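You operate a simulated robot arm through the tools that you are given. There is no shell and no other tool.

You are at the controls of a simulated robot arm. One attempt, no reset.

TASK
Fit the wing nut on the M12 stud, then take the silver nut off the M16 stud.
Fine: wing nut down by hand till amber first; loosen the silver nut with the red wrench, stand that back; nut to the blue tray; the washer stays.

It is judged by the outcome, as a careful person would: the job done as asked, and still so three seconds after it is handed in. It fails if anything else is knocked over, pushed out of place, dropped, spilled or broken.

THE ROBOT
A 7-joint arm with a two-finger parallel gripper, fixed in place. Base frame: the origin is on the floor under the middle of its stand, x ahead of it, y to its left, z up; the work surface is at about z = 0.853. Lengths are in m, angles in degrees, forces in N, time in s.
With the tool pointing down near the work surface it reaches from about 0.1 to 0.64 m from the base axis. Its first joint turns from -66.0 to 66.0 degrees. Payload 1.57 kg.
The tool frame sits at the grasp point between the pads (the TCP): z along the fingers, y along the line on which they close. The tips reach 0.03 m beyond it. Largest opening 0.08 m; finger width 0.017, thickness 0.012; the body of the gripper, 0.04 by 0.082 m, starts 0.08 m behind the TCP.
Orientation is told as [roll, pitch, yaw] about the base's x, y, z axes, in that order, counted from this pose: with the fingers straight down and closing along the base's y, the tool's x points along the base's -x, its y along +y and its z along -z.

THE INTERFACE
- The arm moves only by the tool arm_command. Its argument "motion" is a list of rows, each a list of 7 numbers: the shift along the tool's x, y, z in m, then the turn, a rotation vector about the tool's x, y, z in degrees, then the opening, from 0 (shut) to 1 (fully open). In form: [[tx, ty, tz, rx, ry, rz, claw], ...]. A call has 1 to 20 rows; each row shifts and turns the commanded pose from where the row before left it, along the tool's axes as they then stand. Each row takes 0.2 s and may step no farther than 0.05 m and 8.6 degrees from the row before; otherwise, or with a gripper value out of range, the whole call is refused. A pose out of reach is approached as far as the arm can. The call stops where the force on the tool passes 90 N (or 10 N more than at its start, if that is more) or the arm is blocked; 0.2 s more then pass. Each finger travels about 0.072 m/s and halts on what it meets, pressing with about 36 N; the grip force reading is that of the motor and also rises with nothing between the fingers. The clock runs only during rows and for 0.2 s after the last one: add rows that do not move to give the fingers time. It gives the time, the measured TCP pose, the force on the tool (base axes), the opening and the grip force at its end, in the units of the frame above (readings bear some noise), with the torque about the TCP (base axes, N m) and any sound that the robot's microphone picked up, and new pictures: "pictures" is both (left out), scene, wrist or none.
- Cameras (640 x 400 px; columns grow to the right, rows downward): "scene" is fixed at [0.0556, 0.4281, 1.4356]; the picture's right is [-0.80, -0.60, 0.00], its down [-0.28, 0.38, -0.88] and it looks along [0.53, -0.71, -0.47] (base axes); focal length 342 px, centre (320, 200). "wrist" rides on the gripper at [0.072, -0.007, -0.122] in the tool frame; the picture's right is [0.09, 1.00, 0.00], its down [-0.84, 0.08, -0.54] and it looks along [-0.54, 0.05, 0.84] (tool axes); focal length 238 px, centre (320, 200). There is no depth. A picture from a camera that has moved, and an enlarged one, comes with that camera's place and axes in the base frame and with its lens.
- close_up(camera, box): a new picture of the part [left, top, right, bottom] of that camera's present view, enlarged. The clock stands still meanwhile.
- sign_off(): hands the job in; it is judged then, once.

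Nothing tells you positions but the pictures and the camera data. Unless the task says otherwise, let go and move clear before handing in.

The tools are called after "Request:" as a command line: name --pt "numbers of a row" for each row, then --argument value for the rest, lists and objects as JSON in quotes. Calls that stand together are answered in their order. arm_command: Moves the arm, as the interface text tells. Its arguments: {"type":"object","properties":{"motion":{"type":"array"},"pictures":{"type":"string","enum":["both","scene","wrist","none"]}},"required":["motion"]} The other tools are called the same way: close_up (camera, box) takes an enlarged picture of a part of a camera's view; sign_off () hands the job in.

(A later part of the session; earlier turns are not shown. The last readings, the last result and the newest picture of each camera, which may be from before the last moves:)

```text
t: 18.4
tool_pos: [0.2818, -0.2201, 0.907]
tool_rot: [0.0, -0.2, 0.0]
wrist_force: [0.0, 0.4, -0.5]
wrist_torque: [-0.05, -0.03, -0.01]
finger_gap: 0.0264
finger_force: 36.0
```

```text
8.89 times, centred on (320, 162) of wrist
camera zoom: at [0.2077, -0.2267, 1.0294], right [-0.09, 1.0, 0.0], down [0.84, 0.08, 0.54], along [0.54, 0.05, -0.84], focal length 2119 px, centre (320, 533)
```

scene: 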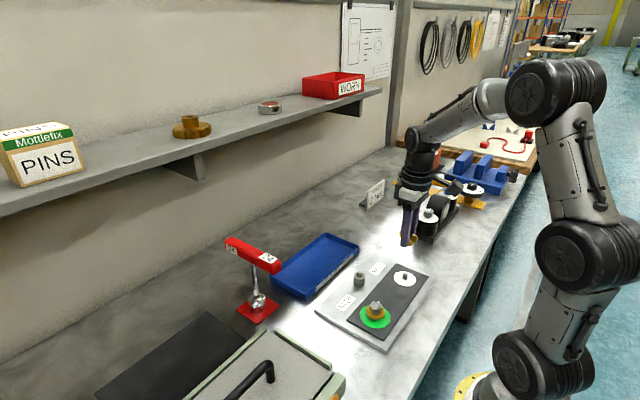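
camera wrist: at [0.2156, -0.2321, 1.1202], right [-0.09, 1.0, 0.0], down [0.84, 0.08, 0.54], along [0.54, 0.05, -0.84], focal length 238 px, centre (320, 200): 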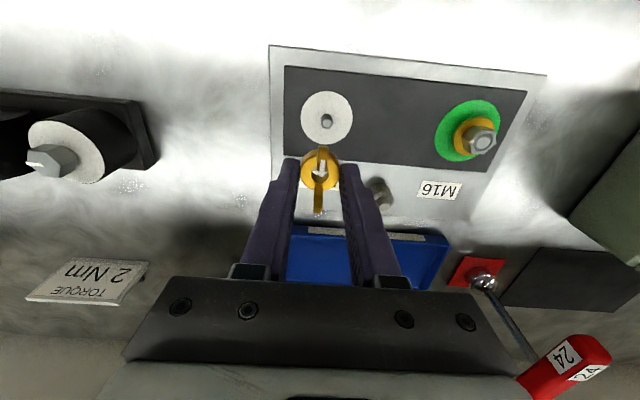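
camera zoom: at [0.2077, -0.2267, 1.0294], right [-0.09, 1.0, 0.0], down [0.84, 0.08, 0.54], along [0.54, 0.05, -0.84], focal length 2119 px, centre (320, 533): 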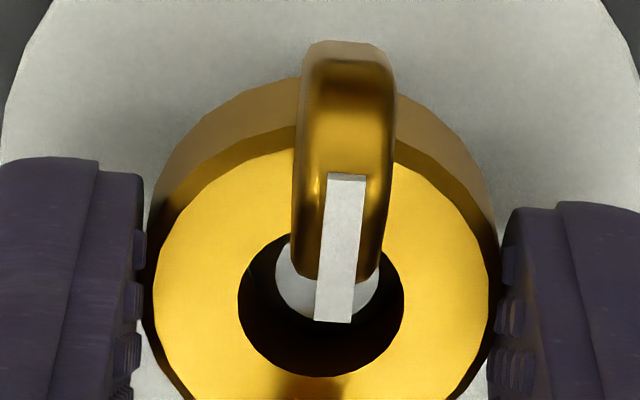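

Request:
arm_command --pt "0 0 0.001 0 0 0 0" --pt "0 0 0.001 0 0 0 0" --pt "0 0 0 0 0 0 0" --pt "0 0 0 0 0 0 0" --pictures "none"

Request:
close_up --camera "scene" --box '[397, 264, 417, 284]'

Request:
close_up --camera "wrist" --box '[305, 140, 335, 185]'

```text
t: 19.4
tool_pos: [0.2807, -0.2195, 0.9073]
tool_rot: [-0.2, -0.3, 0.0]
wrist_force: [-7.7, 4.3, 23.9]
wrist_torque: [0.21, 0.28, -0.04]
finger_gap: 0.0265
finger_force: 36.3
```

```text
16.00 times, centred on (407, 274) of scene
camera zoom: at [0.0552, 0.4284, 1.4355], right [-0.8, -0.6, 0.0], down [-0.28, 0.38, -0.88], along [0.53, -0.71, -0.47], focal length 5480 px, centre (-1072, -984)
```

zoom: 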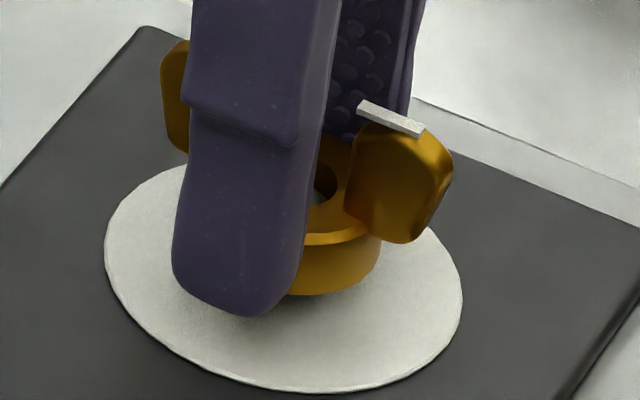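

```text
8.89 times, centred on (320, 162) of wrist
camera zoom: at [0.2072, -0.2261, 1.0282], right [-0.09, 1.0, 0.0], down [0.83, 0.08, 0.55], along [0.54, 0.05, -0.84], focal length 2119 px, centre (320, 533)
```

zoom: 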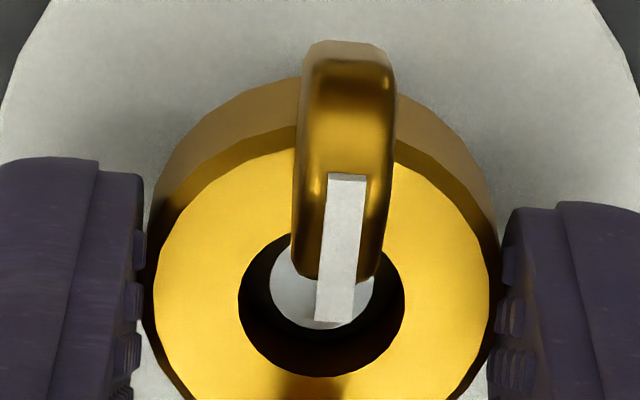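

The nut has met the thread start, with 24 N up and a little side load. I'll ease the load, recentre slightly, and turn clockwise 90° to test the engagement.

Request:
arm_command --pt "0.0003 0.0002 -0.0005 0 0 0 0" --pt "0 0 4e-05 0 0 8.2 0" --pt "0 0 4e-05 0 0 8.2 0" --pt "0 0 4e-05 0 0 8.2 0" --pt "0 0 4e-05 0 0 8.2 0" --pt "0 0 4e-05 0 0 8.2 0" --pictures "none"

Request:
close_up --camera "scene" --box '[397, 264, 417, 284]'

```text
t: 20.8
tool_pos: [0.2806, -0.2196, 0.9064]
tool_rot: [0.2, -0.2, -41.1]
wrist_force: [0.7, -4.2, 0.8]
wrist_torque: [-0.18, 0.02, 0.0]
finger_gap: 0.0261
finger_force: 36.7
```

```text
16.00 times, centred on (407, 274) of scene
camera zoom: at [0.0556, 0.428, 1.4356], right [-0.8, -0.6, 0.0], down [-0.28, 0.38, -0.88], along [0.53, -0.71, -0.47], focal length 5480 px, centre (-1072, -984)
```

zoom: 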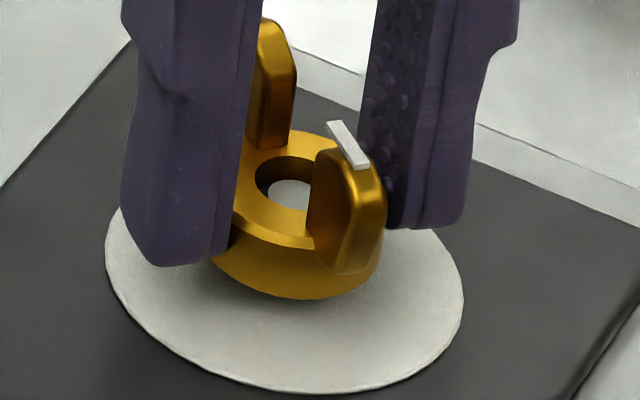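

The nut turns with the tool and has taken the thread. I'll keep turning clockwise.

Request:
arm_command --pt "0 0 0.0002 0 0 8.2 0" --pt "0 0 4e-05 0 0 8.2 0" --pt "0 0 4e-05 0 0 8.2 0" --pt "0 0 4e-05 0 0 8.2 0" --pt "0 0 4e-05 0 0 8.2 0" --pt "0 0 4e-05 0 0 8.2 0" --pictures "none"

Request:
close_up --camera "scene" --box '[397, 264, 417, 284]'

```text
t: 22.2
tool_pos: [0.281, -0.2211, 0.9047]
tool_rot: [0.1, 0.0, -90.4]
wrist_force: [-2.2, -16.0, -16.0]
wrist_torque: [-0.62, 0.12, 0.06]
finger_gap: 0.0266
finger_force: 36.4
```

```text
16.00 times, centred on (407, 274) of scene
camera zoom: at [0.0557, 0.4276, 1.4358], right [-0.8, -0.6, 0.0], down [-0.28, 0.38, -0.88], along [0.53, -0.71, -0.47], focal length 5480 px, centre (-1072, -984)
```

zoom: 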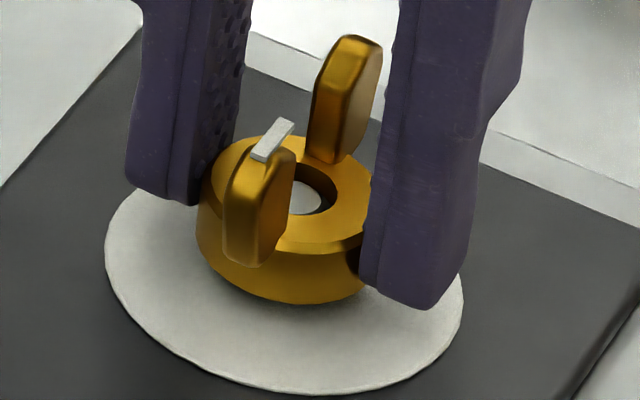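

The nut draws down faster than I followed (-16 N), with about 16 N of side load. I'll follow it down, recentre and check the load.

Request:
arm_command --pt "-0.0006 0 0.0008 0 0 0 0" --pt "0 0 0 0 0 0 0" --pt "0 0 0 0 0 0 0" --pictures "none"

Request:
close_up --camera "scene" --box '[397, 264, 417, 284]'

```text
t: 23.0
tool_pos: [0.2799, -0.2201, 0.9042]
tool_rot: [0.1, 0.0, -90.2]
wrist_force: [-7.4, -9.3, -3.6]
wrist_torque: [-0.33, 0.25, 0.0]
finger_gap: 0.0265
finger_force: 36.1
```

```text
16.00 times, centred on (407, 274) of scene
camera zoom: at [0.0554, 0.4279, 1.4357], right [-0.8, -0.6, 0.0], down [-0.28, 0.38, -0.88], along [0.53, -0.71, -0.47], focal length 5480 px, centre (-1072, -984)
```

zoom: 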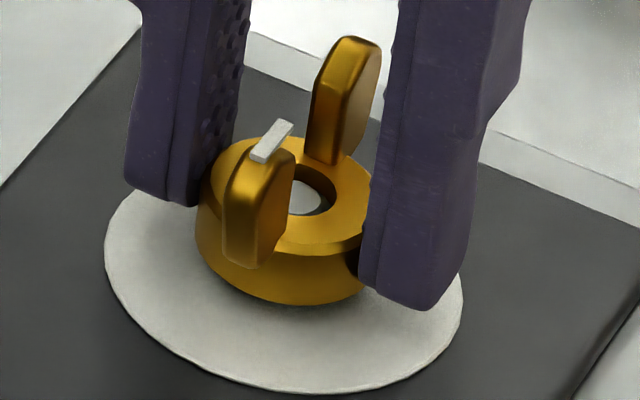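

Request:
arm_command --pt "-0.0004 -0.0004 0.0002 0 0 8.2 0" --pt "0 0 0.0002 0 0 8.2 0" --pt "0 0 0.0002 0 0 8.2 0" --pt "0 0 0.0002 0 0 8.2 0" --pt "0 0 0 0 0 0 0" --pictures "none"

Request:
close_up --camera "scene" --box '[397, 264, 417, 284]'

```text
t: 24.2
tool_pos: [0.2801, -0.2195, 0.9037]
tool_rot: [0.0, 0.1, -123.1]
wrist_force: [-4.3, -0.5, -5.6]
wrist_torque: [-0.11, 0.17, 0.03]
finger_gap: 0.0265
finger_force: 35.8
```

```text
16.00 times, centred on (407, 274) of scene
camera zoom: at [0.0555, 0.4281, 1.4356], right [-0.8, -0.6, 0.0], down [-0.28, 0.38, -0.88], along [0.53, -0.71, -0.47], focal length 5480 px, centre (-1072, -984)
```

zoom: 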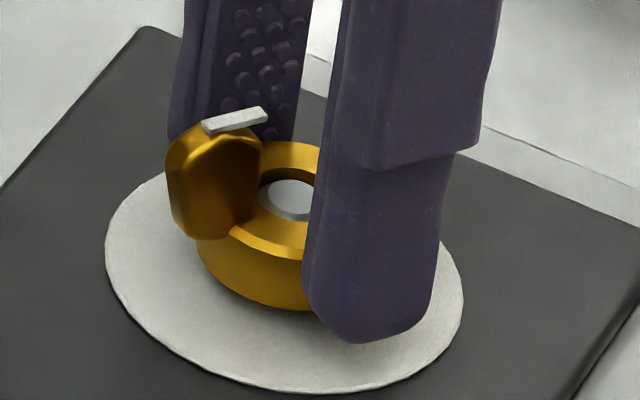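

Request:
arm_command --pt "0 -0.0002 0.0003 0 0 8.2 0" --pt "0 0 0.0002 0 0 8.2 0" --pt "0 0 0.0002 0 0 8.2 0" --pt "0 0 0.0002 0 0 8.2 0" --pt "0 0 0 0 0 0 0" --pictures "none"

Request:
close_up --camera "scene" --box '[397, 264, 417, 284]'

```text
t: 25.4
tool_pos: [0.2792, -0.2201, 0.9036]
tool_rot: [0.0, 0.2, -155.9]
wrist_force: [-10.1, 0.0, -8.9]
wrist_torque: [0.01, 0.39, 0.02]
finger_gap: 0.0264
finger_force: 36.2
```

```text
16.00 times, centred on (407, 274) of scene
camera zoom: at [0.0554, 0.4281, 1.4356], right [-0.8, -0.6, 0.0], down [-0.28, 0.38, -0.88], along [0.53, -0.71, -0.47], focal length 5480 px, centre (-1072, -984)
```

zoom: 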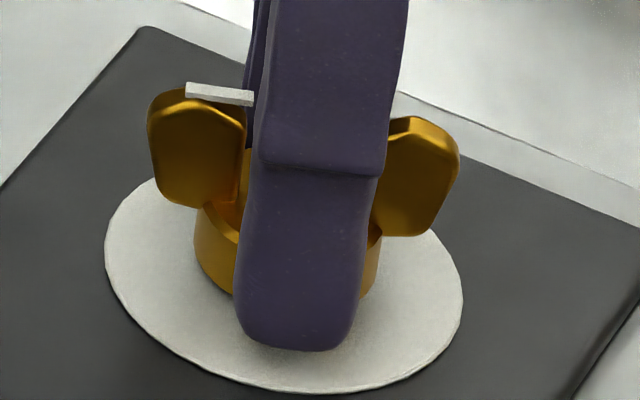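

Request:
arm_command --pt "-0.0005 -0.0002 0.0004 0 0 8.2 0" --pt "0 0 0.0002 0 0 8.2 0" --pt "0 0 0.0002 0 0 8.2 0" --pt "0 0 0 0 0 0 0" --pictures "none"

Request:
close_up --camera "scene" --box '[397, 264, 417, 284]'

```text
t: 26.4
tool_pos: [0.2796, -0.2188, 0.9013]
tool_rot: [-0.1, 0.1, 179.5]
wrist_force: [-3.5, 4.8, -19.2]
wrist_torque: [0.15, 0.15, 0.09]
finger_gap: 0.0262
finger_force: 35.8
```

```text
16.00 times, centred on (407, 274) of scene
camera zoom: at [0.0557, 0.4281, 1.4356], right [-0.8, -0.6, 0.0], down [-0.28, 0.38, -0.88], along [0.53, -0.71, -0.47], focal length 5480 px, centre (-1072, -984)
```

zoom: 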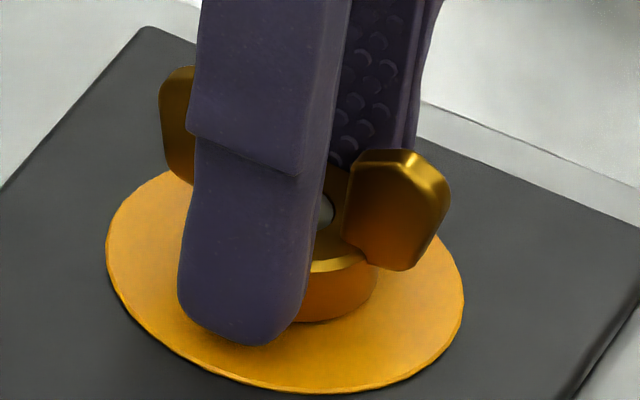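

The M12 indicator has turned amber, so I'll stop turning. I'll ease the axial load, open the fingers and check that the amber holds.

Request:
arm_command --pt "0 0 0.0008 0 0 0 0" --pt "0 0 0 0 0 0 0" --pt "0 0 0 0 0 0 0.5" --pt "0 0 0 0 0 0 0.8" --pt "0 0 0 0 0 0 0.9" --pt "0 0 0 0 0 0 0.9" --pt "0 0 0 0 0 0 0.9" --pictures "scene"

Request:
close_up --camera "scene" --box '[387, 254, 427, 294]'

```text
t: 28.0
tool_pos: [0.2796, -0.2203, 0.9021]
tool_rot: [-0.1, 0.2, 179.5]
wrist_force: [-0.4, 0.1, -0.5]
wrist_torque: [0.01, 0.0, 0.01]
finger_gap: 0.0719
finger_force: 0.0
```

scene: 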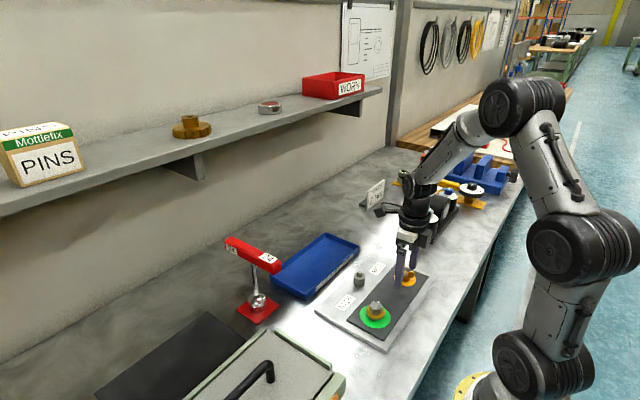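

```text
10.00 times, centred on (407, 274) of scene
camera zoom: at [0.0556, 0.4281, 1.4356], right [-0.8, -0.6, 0.0], down [-0.28, 0.38, -0.88], along [0.53, -0.71, -0.47], focal length 3425 px, centre (-550, -540)
```

zoom: 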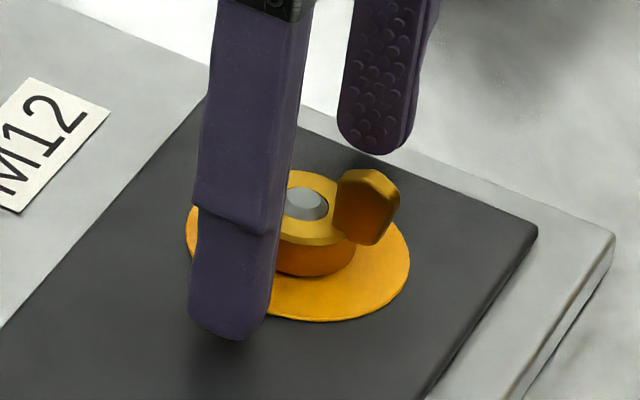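

Amber holds after release. I'll raise straight up and unwind the wrist.

Request:
arm_command --pt "0 0 -0.02 0 0 0 0.9" --pt "0 0 -0.04 0 0 0 0.9" --pt "0 0 -0.05 0 0 0 0.9" --pt "0 0 -0.05 0 0 0 0.9" --pt "0 0 -0.02 0 0 -8.5 1" --pt "0 0 0 0 0 -8.5 1" --pt "0 0 0 0 0 -8.5 1" --pt "0 0 0 0 0 -8.5 1" --pt "0 0 0 0 0 -8.5 1" --pt "0 0 0 0 0 -8.5 1" --pt "0 0 0 0 0 -8.5 1" --pt "0 0 0 0 0 -8.5 1" --pt "0 0 0 0 0 -8.5 1" --pt "0 0 0 0 0 -8.5 1" --pt "0 0 0 0 0 -8.5 1" --pt "0 0 0 0 0 -8.5 1" --pt "0 0 0 0 0 -8.5 1" --pt "0 0 0 0 0 -8.5 1" --pt "0 0 0 0 0 -8.5 1" --pt "0 0 0 0 0 -8.5 1" --pictures "scene"

Request:
close_up --camera "scene" --box '[310, 250, 430, 350]'

```text
t: 32.2
tool_pos: [0.2784, -0.2205, 1.0811]
tool_rot: [0.2, -0.2, -44.2]
wrist_force: [0.0, -0.3, 0.6]
wrist_torque: [0.01, 0.03, 0.01]
finger_gap: 0.0799
finger_force: 0.2
```

scene: 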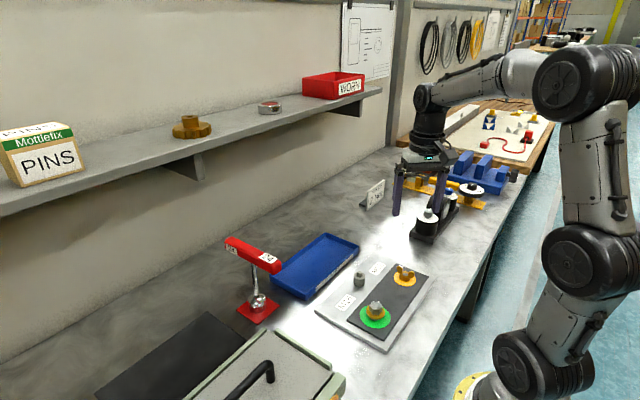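

```text
4.00 times, centred on (370, 300) of scene
camera zoom: at [0.0556, 0.4281, 1.4356], right [-0.8, -0.6, 0.0], down [-0.28, 0.38, -0.88], along [0.53, -0.71, -0.47], focal length 1370 px, centre (120, -200)
```

zoom: 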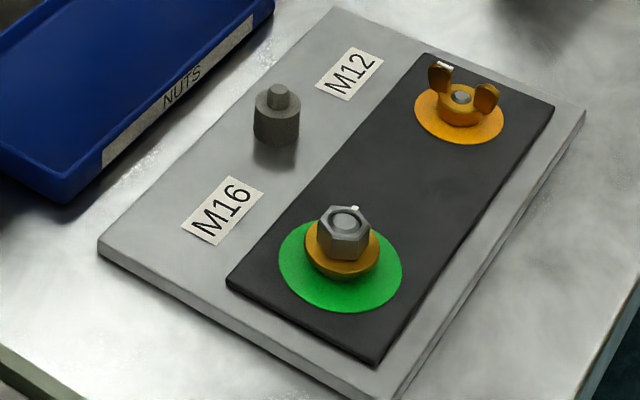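

The wing nut is seated and amber. I'll finish unwinding and move over M16 to measure the silver nut's position and hex orientation.

Request:
arm_command --pt "0 0 0 0 0 -8.5 1" --pt "0 0 0 0 0 -8.5 1" --pt "0 0 0 0 0 -8.5 1" --pt "0 0 0 0 0 -8.5 1" --pt "0 0 0 0 0 -8.5 1" --pt "0 0 0 0 0 -1.7 1" --pt "0 0.04 0 0 0 0 1" --pt "0 0.04 0 0 0 0 1" --pt "0 0.04 0 0 0 0 1" --pt "0 0.03 0 0 0 0 1" --pt "0 0 0 0 0 0 1" --pt "0 0 0 0 0 0 1" --pictures "wrist"

Request:
close_up --camera "wrist" --box '[270, 80, 370, 170]'

Request:
close_up --camera "scene" --box '[355, 290, 395, 335]'

```text
t: 34.8
tool_pos: [0.2784, -0.0693, 1.0817]
tool_rot: [-0.1, -0.2, -0.3]
wrist_force: [-0.4, 0.9, -0.2]
wrist_torque: [0.01, 0.03, 0.01]
finger_gap: 0.08
finger_force: 0.0
camera wrist: at [0.205, -0.0754, 1.2035], right [-0.09, 1.0, 0.0], down [0.84, 0.08, 0.54], along [0.54, 0.05, -0.84], focal length 238 px, centre (320, 200)
```

wrist: 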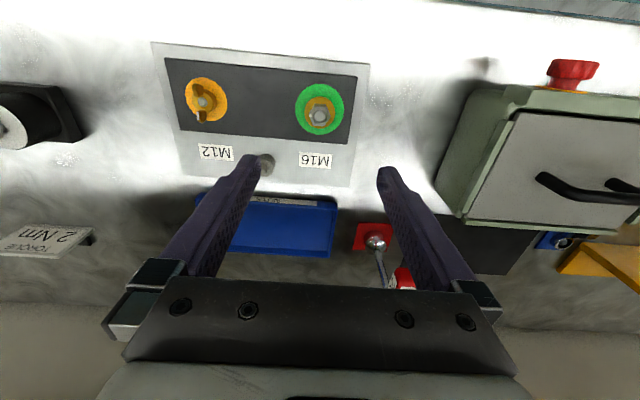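

```text
4.44 times, centred on (320, 125) of wrist
camera zoom: at [0.205, -0.0754, 1.2035], right [-0.09, 1.0, 0.0], down [0.84, 0.08, 0.54], along [0.54, 0.05, -0.84], focal length 1059 px, centre (320, 533)
```

zoom: 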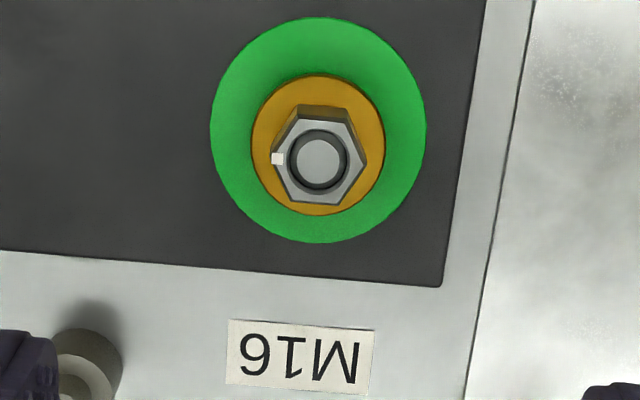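

```text
8.89 times, centred on (375, 312) of scene
camera zoom: at [0.0556, 0.4281, 1.4356], right [-0.8, -0.6, 0.0], down [-0.28, 0.38, -0.88], along [0.53, -0.71, -0.47], focal length 3044 px, centre (-169, -800)
```

zoom: 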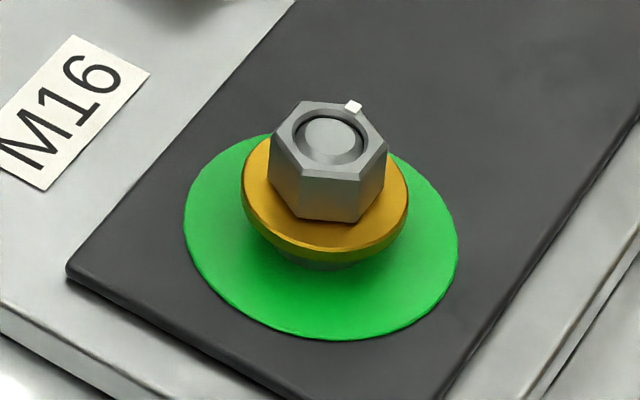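

The silver nut is at about (0.278, -0.069), top near z = 0.899, with vertices roughly along ±y. Next I'll go look at the red wrench from above at a safe height.

Request:
arm_command --pt "0 0 -0.04 0 0 0 1" --pt "-0.02 0.02 -0.03 0 0 0 1" --pt "-0.035 0.03 0 0 0 0 1" --pt "-0.035 0.03 0 0 0 0 1" --pt "-0.035 0.025 0 0 0 0 1" --pt "-0.035 0.02 0 0 0 0 1" --pt "0 0 0 0 0 0 1" --pt "0 0 0 0 0 0 1" --pictures "both"

Request:
close_up --camera "scene" --box '[200, 160, 320, 330]'

```text
t: 36.6
tool_pos: [0.4395, 0.0525, 1.1531]
tool_rot: [0.0, -0.2, -0.3]
wrist_force: [0.1, 0.2, -0.1]
wrist_torque: [-0.01, 0.02, 0.02]
finger_gap: 0.08
finger_force: 0.1
camera wrist: at [0.3662, 0.0466, 1.2744], right [-0.09, 1.0, 0.0], down [0.84, 0.08, 0.54], along [0.54, 0.05, -0.84], focal length 238 px, centre (320, 200)
```

scene: 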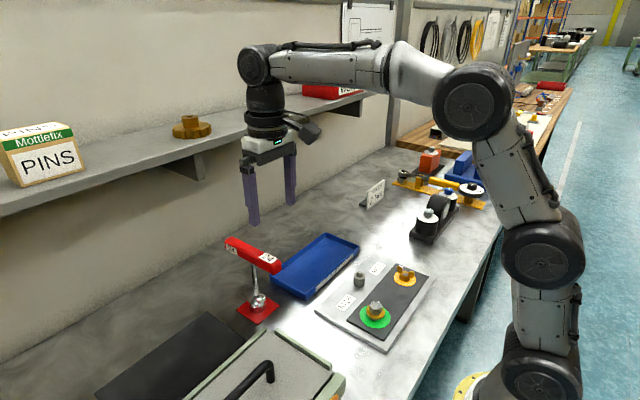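
wrist: 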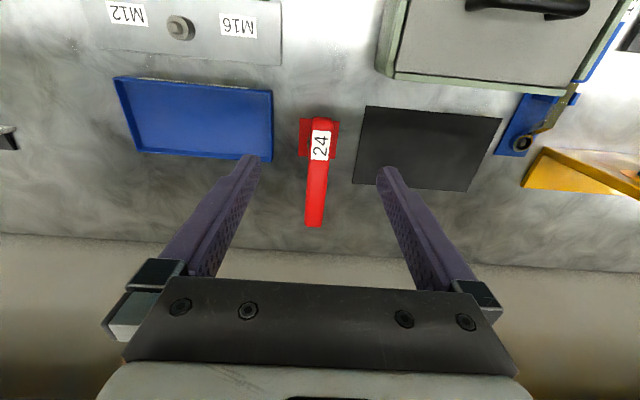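

```text
2.35 times, centred on (260, 245) of scene
camera zoom: at [0.0556, 0.4281, 1.4356], right [-0.8, -0.6, 0.0], down [-0.28, 0.38, -0.88], along [0.53, -0.71, -0.47], focal length 806 px, centre (461, 94)
```

zoom: 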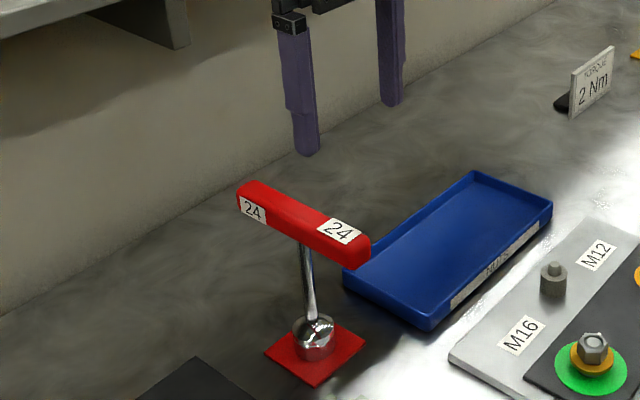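

Request:
close_up --camera "wrist" --box '[270, 100, 370, 240]'

Request:
close_up --camera "scene" --box '[215, 225, 295, 325]'

```text
2.86 times, centred on (320, 170) of wrist
camera zoom: at [0.3662, 0.0466, 1.2744], right [-0.09, 1.0, 0.0], down [0.84, 0.08, 0.54], along [0.54, 0.05, -0.84], focal length 681 px, centre (320, 286)
```

zoom: 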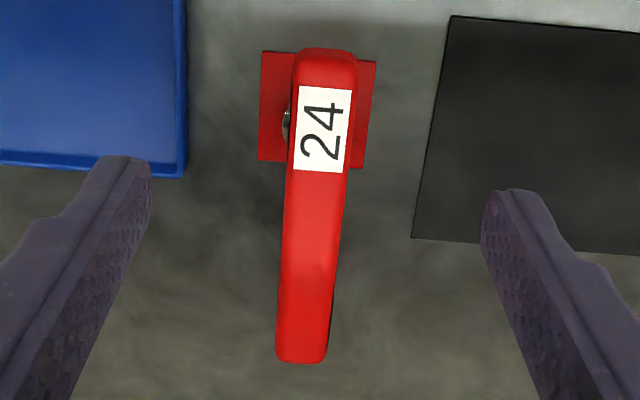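

```text
4.00 times, centred on (255, 275) of scene
camera zoom: at [0.0556, 0.4281, 1.4356], right [-0.8, -0.6, 0.0], down [-0.28, 0.38, -0.88], along [0.53, -0.71, -0.47], focal length 1370 px, centre (580, -100)
```

zoom: 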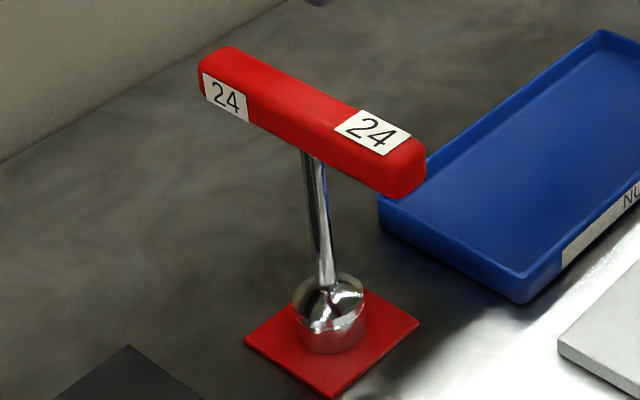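

The bar handle lies along x, centred near (0.505, 0.0555), z about 0.985–1.01. Before reaching in I need to check how close the shelf is.

Request:
close_up --camera "scene" --box '[100, 30, 400, 220]'

Request:
close_up --camera "scene" --box '[0, 100, 240, 250]'

Request:
close_up --camera "wrist" --box '[0, 200, 640, 400]'

```text
2.11 times, centred on (250, 125) of scene
camera zoom: at [0.0556, 0.4281, 1.4356], right [-0.8, -0.6, 0.0], down [-0.28, 0.38, -0.88], along [0.53, -0.71, -0.47], focal length 721 px, centre (467, 358)
```

zoom: 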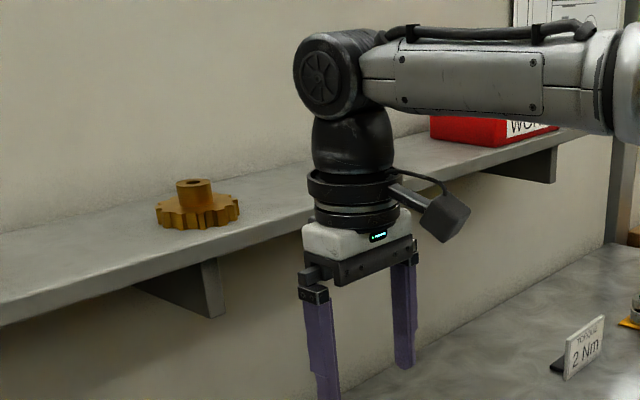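

```text
2.67 times, centred on (120, 175) of scene
camera zoom: at [0.0556, 0.4281, 1.4356], right [-0.8, -0.6, 0.0], down [-0.28, 0.38, -0.88], along [0.53, -0.71, -0.47], focal length 913 px, centre (853, 267)
```

zoom: 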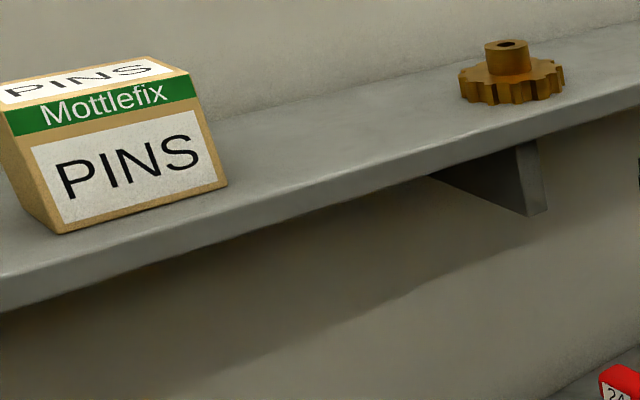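

```text
1.00 times, centred on (320, 300) of wrist (not enlarged: the box is as wide or as high as the picture)
camera zoom: at [0.3662, 0.0466, 1.2744], right [-0.09, 1.0, 0.0], down [0.84, 0.08, 0.54], along [0.54, 0.05, -0.84], focal length 238 px, centre (320, 100)
```

zoom: 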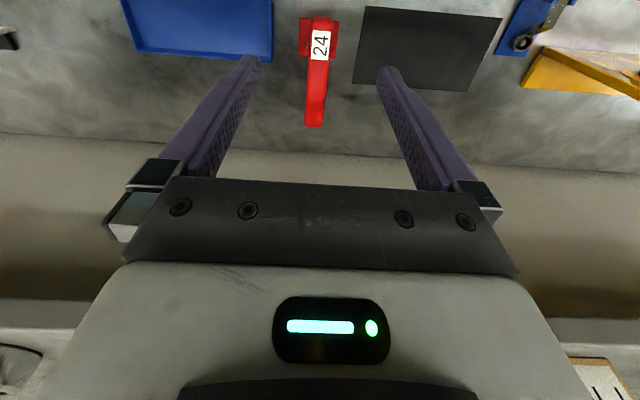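

The shelf front edge works out at about x = 0.624, z = 1.20, which leaves several cm beside the hand at x = 0.504. I'll move over the handle centre and descend partway to check alignment.

Request:
arm_command --pt "-0.022 0.001 0.02 0 0 0 1" --pt "-0.022 0.001 0.025 0 0 0 1" --pt "-0.02 0.001 0.025 0 0 0 1" --pt "0 0 0.02 0 0 0 0.8" --pt "0 0 0 0 0 0 0.7" --pt "0 0 0 0 0 0 0.7" --pictures "both"

Request:
close_up --camera "wrist" --box '[230, 60, 410, 260]'

Request:
close_up --camera "scene" --box '[200, 170, 320, 270]'

```text
t: 38.0
tool_pos: [0.5037, 0.0553, 1.0634]
tool_rot: [-0.1, -0.3, -0.2]
wrist_force: [0.6, 0.3, -0.9]
wrist_torque: [0.03, 0.01, -0.02]
finger_gap: 0.0561
finger_force: 0.0
camera wrist: at [0.4306, 0.05, 1.1836], right [-0.09, 1.0, 0.0], down [0.84, 0.08, 0.54], along [0.54, 0.05, -0.84], focal length 238 px, centre (320, 200)
```

scene: 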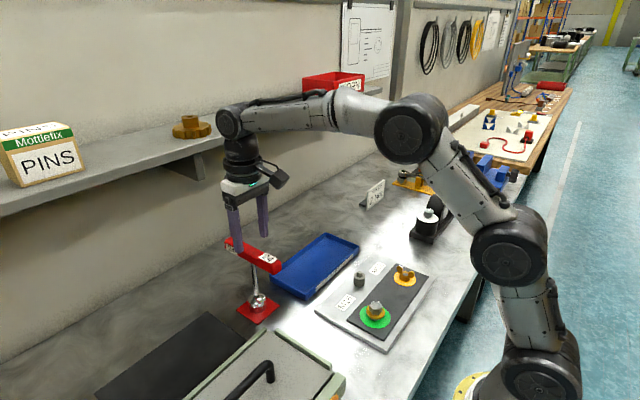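
wrist: 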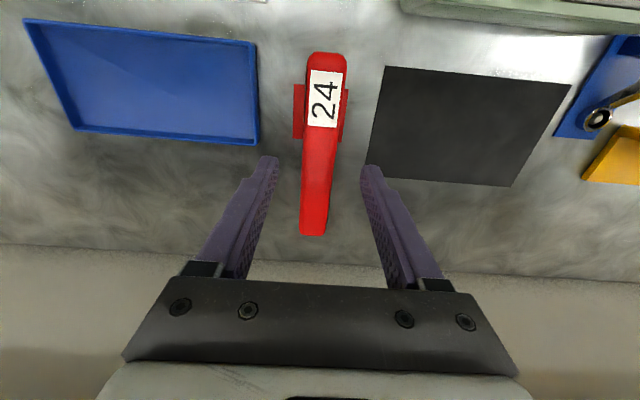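

```text
2.00 times, centred on (320, 160) of wrist
camera zoom: at [0.4306, 0.05, 1.1836], right [-0.09, 1.0, 0.0], down [0.84, 0.08, 0.54], along [0.54, 0.05, -0.84], focal length 477 px, centre (320, 280)
```

zoom: 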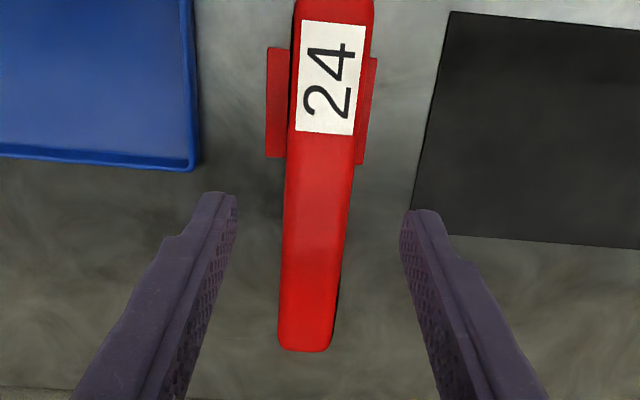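

```text
4.00 times, centred on (260, 220) of scene
camera zoom: at [0.0556, 0.4281, 1.4356], right [-0.8, -0.6, 0.0], down [-0.28, 0.38, -0.88], along [0.53, -0.71, -0.47], focal length 1370 px, centre (560, 120)
```

zoom: 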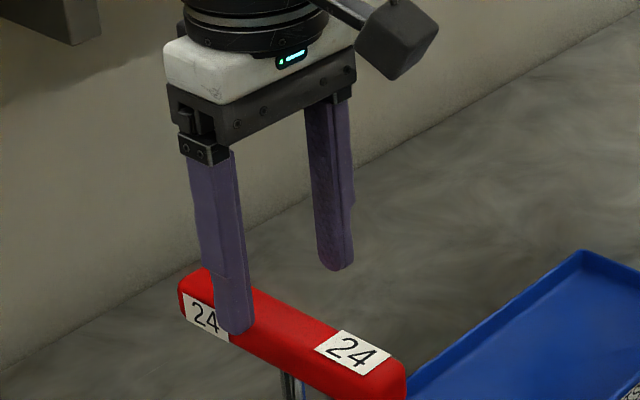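

The handle bar is centred between the fingers to about 1 mm. I'll shift slightly, descend so the pads span the bar, and close.

Request:
arm_command --pt "-0.0015 -0.0012 0.02 0 0 0 0.7" --pt "0 0 0.02 0 0 0 0.7" --pt "0 0 0.014 0 0 0 0.7" --pt "0 0 0.01 0 0 0 0.7" --pt "0 0 0 0 0 0 0.7" --pt "0 0 0 0 0 0 0.7" --pictures "both"

Request:
close_up --camera "scene" --box '[200, 200, 320, 330]'

```text
t: 39.4
tool_pos: [0.5049, 0.0542, 0.9982]
tool_rot: [-0.1, -0.2, -0.1]
wrist_force: [0.4, 0.4, 0.1]
wrist_torque: [0.0, 0.01, 0.01]
finger_gap: 0.0558
finger_force: 0.0
camera wrist: at [0.4314, 0.0488, 1.1203], right [-0.09, 1.0, 0.0], down [0.84, 0.08, 0.54], along [0.54, 0.05, -0.84], focal length 238 px, centre (320, 200)
```

scene: 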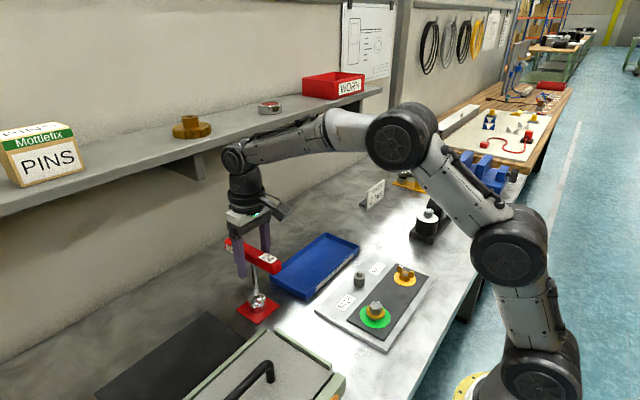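
wrist: 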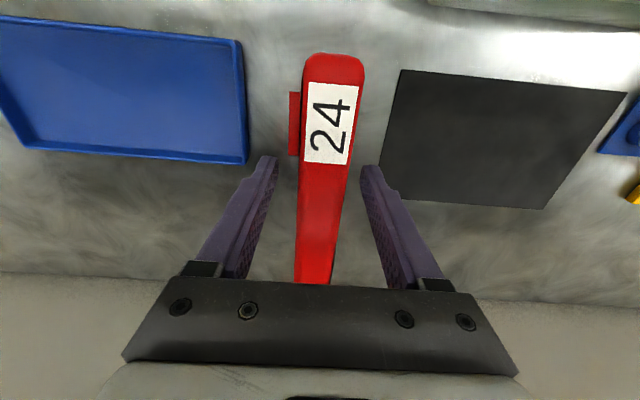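

```text
3.08 times, centred on (260, 265) of scene
camera zoom: at [0.0556, 0.4281, 1.4356], right [-0.8, -0.6, 0.0], down [-0.28, 0.38, -0.88], along [0.53, -0.71, -0.47], focal length 1054 px, centre (505, 0)
```

zoom: 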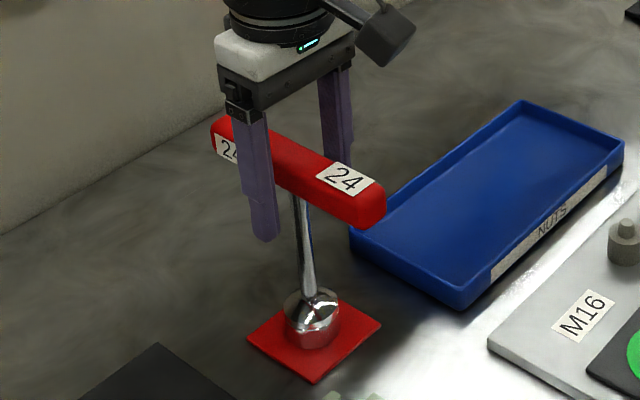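

Request:
close_up --camera "wrist" --box '[240, 140, 400, 260]'

```text
3.33 times, centred on (320, 200) of wrist
camera zoom: at [0.4314, 0.0488, 1.1203], right [-0.09, 1.0, 0.0], down [0.84, 0.08, 0.54], along [0.54, 0.05, -0.84], focal length 794 px, centre (320, 200)
```

zoom: 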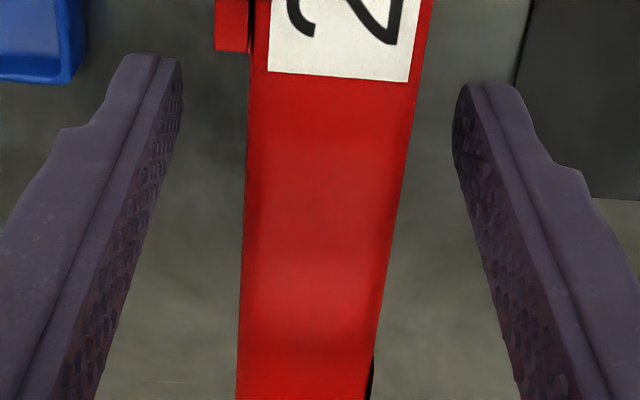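

The bar is centred to about 0.5 mm. I'll close in two stages so the standing wrench isn't knocked.

Request:
arm_command --pt "0 -0.0004 0 0 0 0 0.5" --pt "0 0 0 0 0 0 0.38" --pt "0 0 0 0 0 0 0.36" --pt "0 0 0 0 0 0 0.3" --pt "0 0 0 0 0 0 0" --pt "0 0 0 0 0 0 0" --pt "0 0 0 0 0 0 0" --pictures "scene"

Request:
close_up --camera "scene" --box '[200, 200, 320, 330]'

Request:
close_up --camera "wrist" --box '[240, 140, 400, 260]'

```text
t: 41.0
tool_pos: [0.5041, 0.0546, 0.9978]
tool_rot: [0.0, -0.1, -0.3]
wrist_force: [0.6, 0.5, -0.3]
wrist_torque: [0.11, -0.03, 0.02]
finger_gap: 0.0259
finger_force: 36.3
```

scene: 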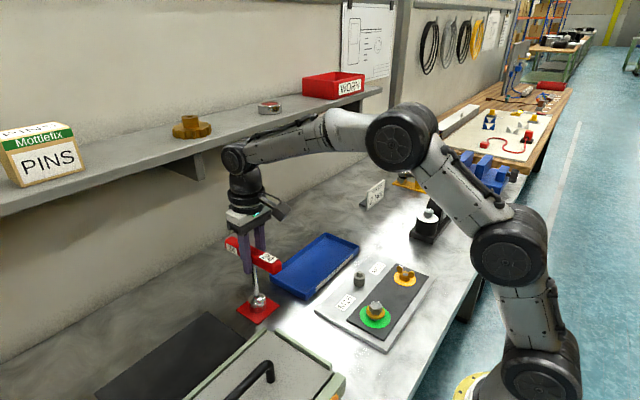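

```text
3.08 times, centred on (260, 265) of scene
camera zoom: at [0.0556, 0.4281, 1.4356], right [-0.8, -0.6, 0.0], down [-0.28, 0.38, -0.88], along [0.53, -0.71, -0.47], focal length 1054 px, centre (505, 0)
```

zoom: 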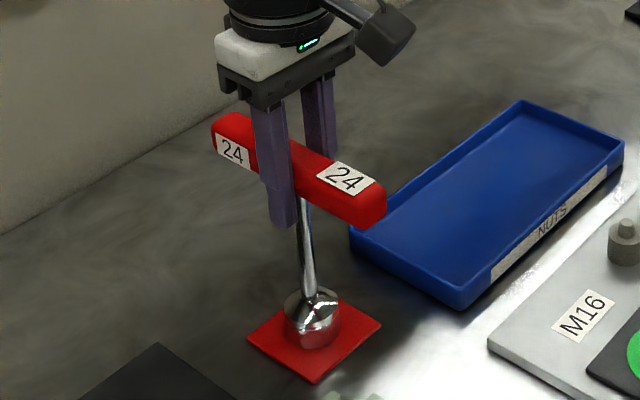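

```text
3.33 times, centred on (320, 200) of wrist
camera zoom: at [0.4316, 0.0485, 1.1205], right [-0.09, 1.0, 0.0], down [0.84, 0.08, 0.54], along [0.54, 0.05, -0.84], focal length 794 px, centre (320, 200)
```

zoom: 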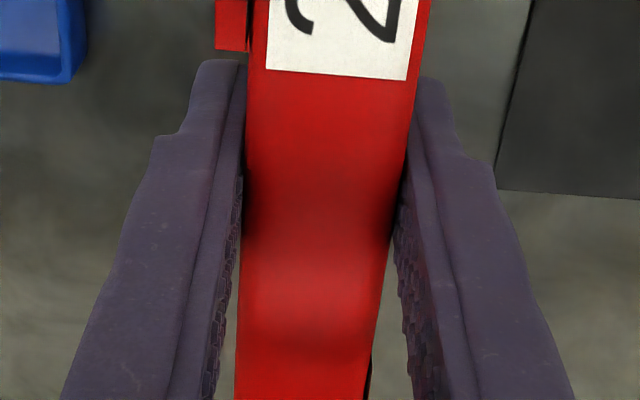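

The handle is gripped with a gap of 25.9 mm. I'll lift it straight up a little and check the weight and hang.

Request:
arm_command --pt "0 0 -0.005 0 0 0 0" --pt "0 0 -0.01 0 0 0 0" --pt "0 0 -0.015 0 0 0 0" --pt "0 0 -0.015 0 0 0 0" --pt "0 0 0 0 0 0 0" --pictures "scene"

Request:
close_up --camera "scene" --box '[200, 190, 320, 330]'

Request:
close_up --camera "wrist" --box '[240, 60, 400, 260]'

```text
t: 42.2
tool_pos: [0.505, 0.0546, 1.0435]
tool_rot: [-0.1, -0.1, -0.2]
wrist_force: [-0.1, -0.2, -2.7]
wrist_torque: [0.0, -0.01, 0.0]
finger_gap: 0.0258
finger_force: 35.6
```

scene: 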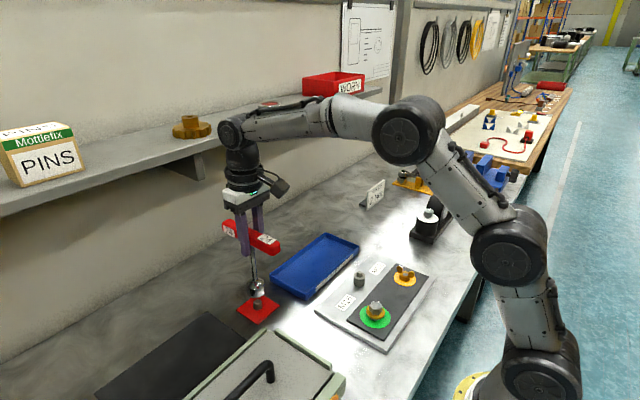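

```text
2.86 times, centred on (260, 260) of scene
camera zoom: at [0.0556, 0.4281, 1.4356], right [-0.8, -0.6, 0.0], down [-0.28, 0.38, -0.88], along [0.53, -0.71, -0.47], focal length 979 px, centre (491, 29)
```

zoom: 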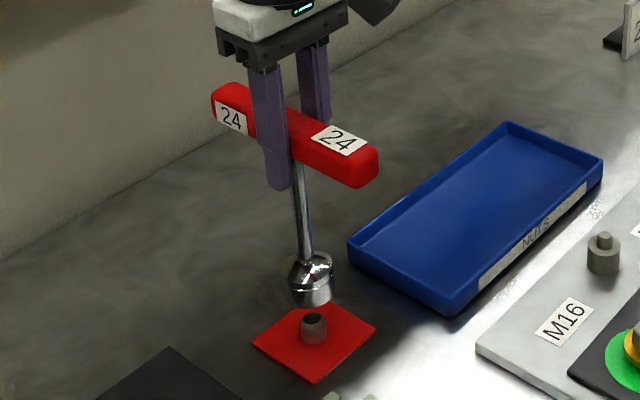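

```text
2.00 times, centred on (320, 160) of wrist
camera zoom: at [0.4318, 0.0484, 1.1653], right [-0.09, 1.0, 0.0], down [0.84, 0.08, 0.54], along [0.54, 0.05, -0.84], focal length 477 px, centre (320, 280)
```

zoom: 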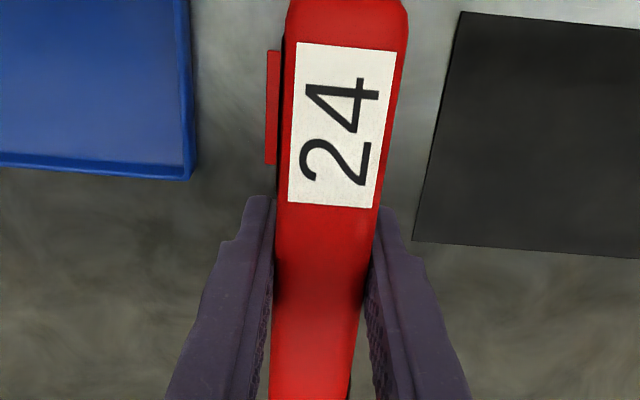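

The wrench is up (2.7 N) and hangs straight, and the stand has a short peg for the return. I'll raise it and carry it over to M16, then turn it to yaw -57° to leave turning range.

Request:
arm_command --pt "0 0 -0.03 0 0 0 0" --pt "0.01 -0.005 -0.02 0 0 0 0" --pt "0.036 -0.02 0 0 0 0 0" --pt "0.036 -0.02 0 0 0 0 0" --pt "0.036 -0.02 0 0 0 0 0" --pt "0.036 -0.02 0 0 0 0 0" --pt "0.036 -0.02 0 0 0 0 0" --pt "0.036 -0.0185 0 0 0 0 0" --pt "0 0 0 0 0 8.1 0" --pt "0 0 0 0 0 8.1 0" --pt "0 0 0 0 0 8.1 0" --pt "0 0 0 0 0 8.1 0" --pt "0 0 0 0 0 8.1 0" --pt "0 0 0 0 0 8.1 0" --pt "0 0 0 0 0 8.1 0" --pt "0 0 0 0 0 0 0" --pt "0 0 0 0 0 0 0" --pictures "both"

Request:
close_up --camera "scene" --box '[330, 220, 430, 345]'

```text
t: 45.8
tool_pos: [0.278, -0.0678, 1.0935]
tool_rot: [0.1, 0.0, -56.9]
wrist_force: [-1.1, 0.8, -3.5]
wrist_torque: [-0.01, 0.01, -0.02]
finger_gap: 0.0258
finger_force: 36.2
camera wrist: at [0.2323, -0.0104, 1.2146], right [0.78, 0.62, 0.0], down [0.52, -0.66, 0.54], along [0.34, -0.43, -0.84], focal length 238 px, centre (320, 200)
```

scene: 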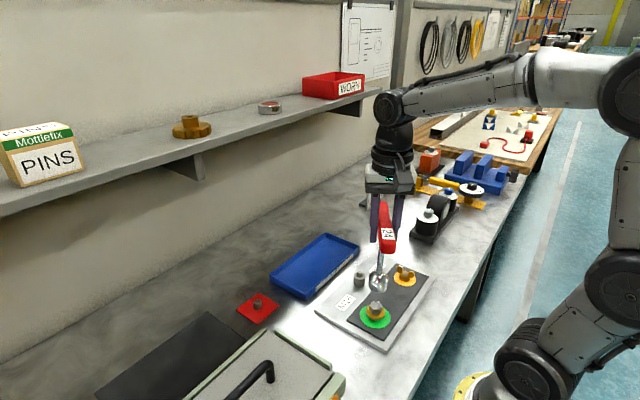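
wrist: 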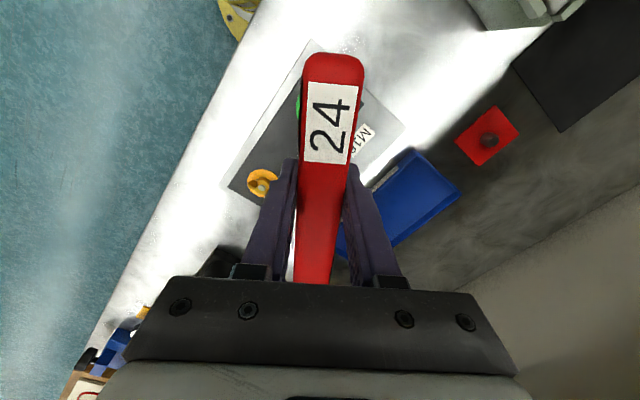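

```text
3.20 times, centred on (380, 282) of scene
camera zoom: at [0.0556, 0.4281, 1.4356], right [-0.8, -0.6, 0.0], down [-0.28, 0.38, -0.88], along [0.53, -0.71, -0.47], focal length 1096 px, centre (128, -64)
```

zoom: 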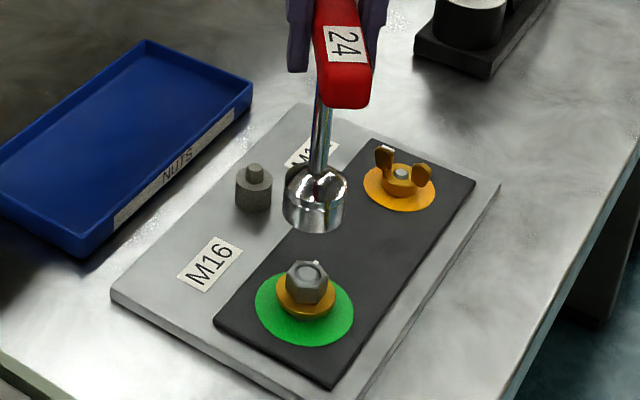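

In the scene view the socket lines up with the nut in one direction. To measure the shaft offset along the bar, I'll rotate the wrench in the air to yaw +3° and compare.

Request:
arm_command --pt "0 0 0 0 0 -8.5 0" --pt "0 0 0 0 0 -8.5 0" --pt "0 0 0 0 0 -8.5 0" --pt "0 0 0 0 0 -8.5 0" --pt "0 0 0 0 0 -8.5 0" --pt "0 0 0 0 0 -8.5 0" --pt "0 0 0 0 0 -8.5 0" --pt "0 0 0 0 0 -0.5 0" --pt "0 0 0 0 0 0 0" --pt "0 0 0 0 0 0 0" --pictures "none"

Request:
close_up --camera "scene" --box '[340, 230, 420, 330]'

Request:
close_up --camera "scene" --box '[355, 260, 400, 330]'

```text
t: 48.0
tool_pos: [0.2794, -0.0679, 1.094]
tool_rot: [-0.1, -0.2, 3.3]
wrist_force: [0.9, 0.0, -3.1]
wrist_torque: [-0.01, 0.02, -0.03]
finger_gap: 0.0258
finger_force: 35.9
```

```text
4.00 times, centred on (380, 280) of scene
camera zoom: at [0.0556, 0.4281, 1.4356], right [-0.8, -0.6, 0.0], down [-0.28, 0.38, -0.88], along [0.53, -0.71, -0.47], focal length 1370 px, centre (80, -120)
```

zoom: 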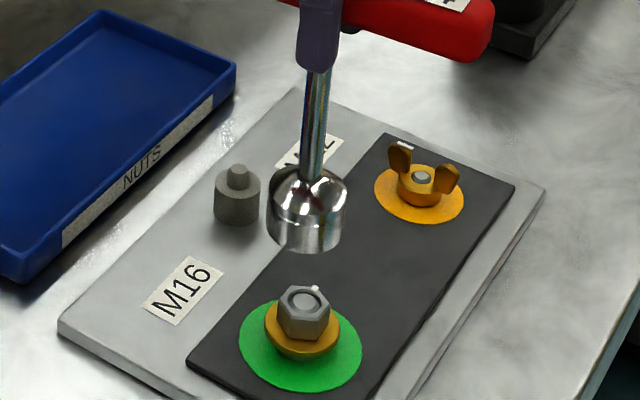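

```text
5.71 times, centred on (378, 295) of scene
camera zoom: at [0.0556, 0.4281, 1.4356], right [-0.8, -0.6, 0.0], down [-0.28, 0.38, -0.88], along [0.53, -0.71, -0.47], focal length 1957 px, centre (-9, -343)
```

zoom: 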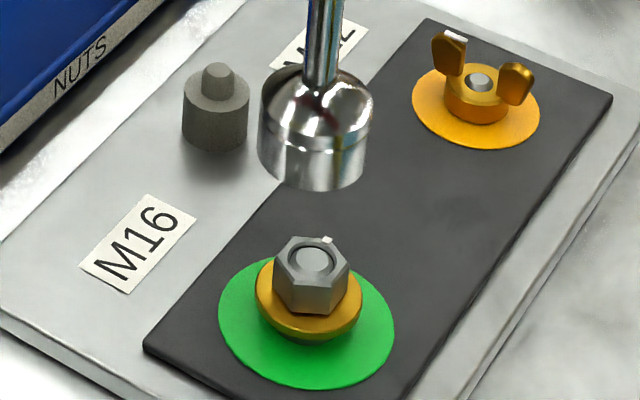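

The shaft sits about 6 mm along the bar from the grip centre. I'll rotate to +63° to test the joint range and get a third measurement.

Request:
arm_command --pt "0 0 0 0 0 -8.5 0" --pt "0 0 0 0 0 -8.5 0" --pt "0 0 0 0 0 -8.5 0" --pt "0 0 0 0 0 -8.5 0" --pt "0 0 0 0 0 -8.5 0" --pt "0 0 0 0 0 -8.5 0" --pt "0 0 0 0 0 -8.5 0" --pt "0 0 0 0 0 -0.5 0" --pt "0 0 0 0 0 0 0" --pt "0 0 0 0 0 0 0" --pictures "none"

Request:
close_up --camera "scene" --box '[340, 230, 420, 330]'

Request:
close_up --camera "scene" --box '[355, 260, 400, 330]'

```text
t: 50.2
tool_pos: [0.2793, -0.0677, 1.0919]
tool_rot: [-0.3, 0.0, 63.1]
wrist_force: [0.9, -0.4, -3.0]
wrist_torque: [-0.06, 0.04, 0.01]
finger_gap: 0.0261
finger_force: 36.4
```

```text
4.00 times, centred on (380, 280) of scene
camera zoom: at [0.0556, 0.4281, 1.4356], right [-0.8, -0.6, 0.0], down [-0.28, 0.38, -0.88], along [0.53, -0.71, -0.47], focal length 1370 px, centre (80, -120)
```

zoom: 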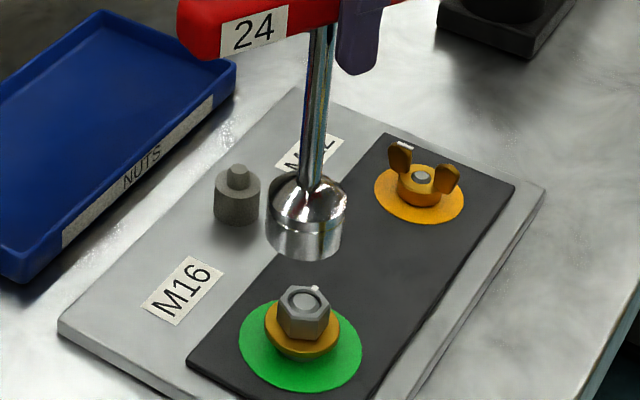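

```text
5.71 times, centred on (378, 295) of scene
camera zoom: at [0.0556, 0.4281, 1.4356], right [-0.8, -0.6, 0.0], down [-0.28, 0.38, -0.88], along [0.53, -0.71, -0.47], focal length 1957 px, centre (-9, -343)
```

zoom: 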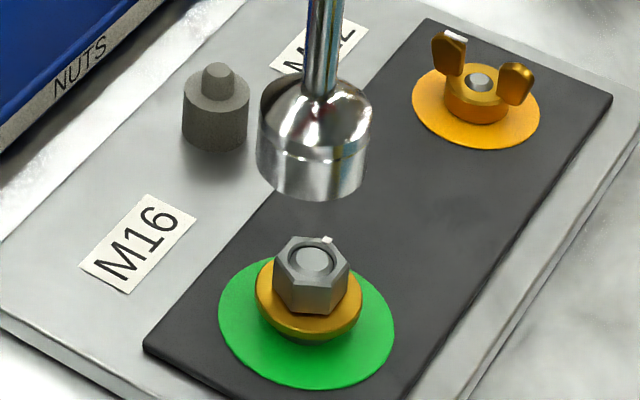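

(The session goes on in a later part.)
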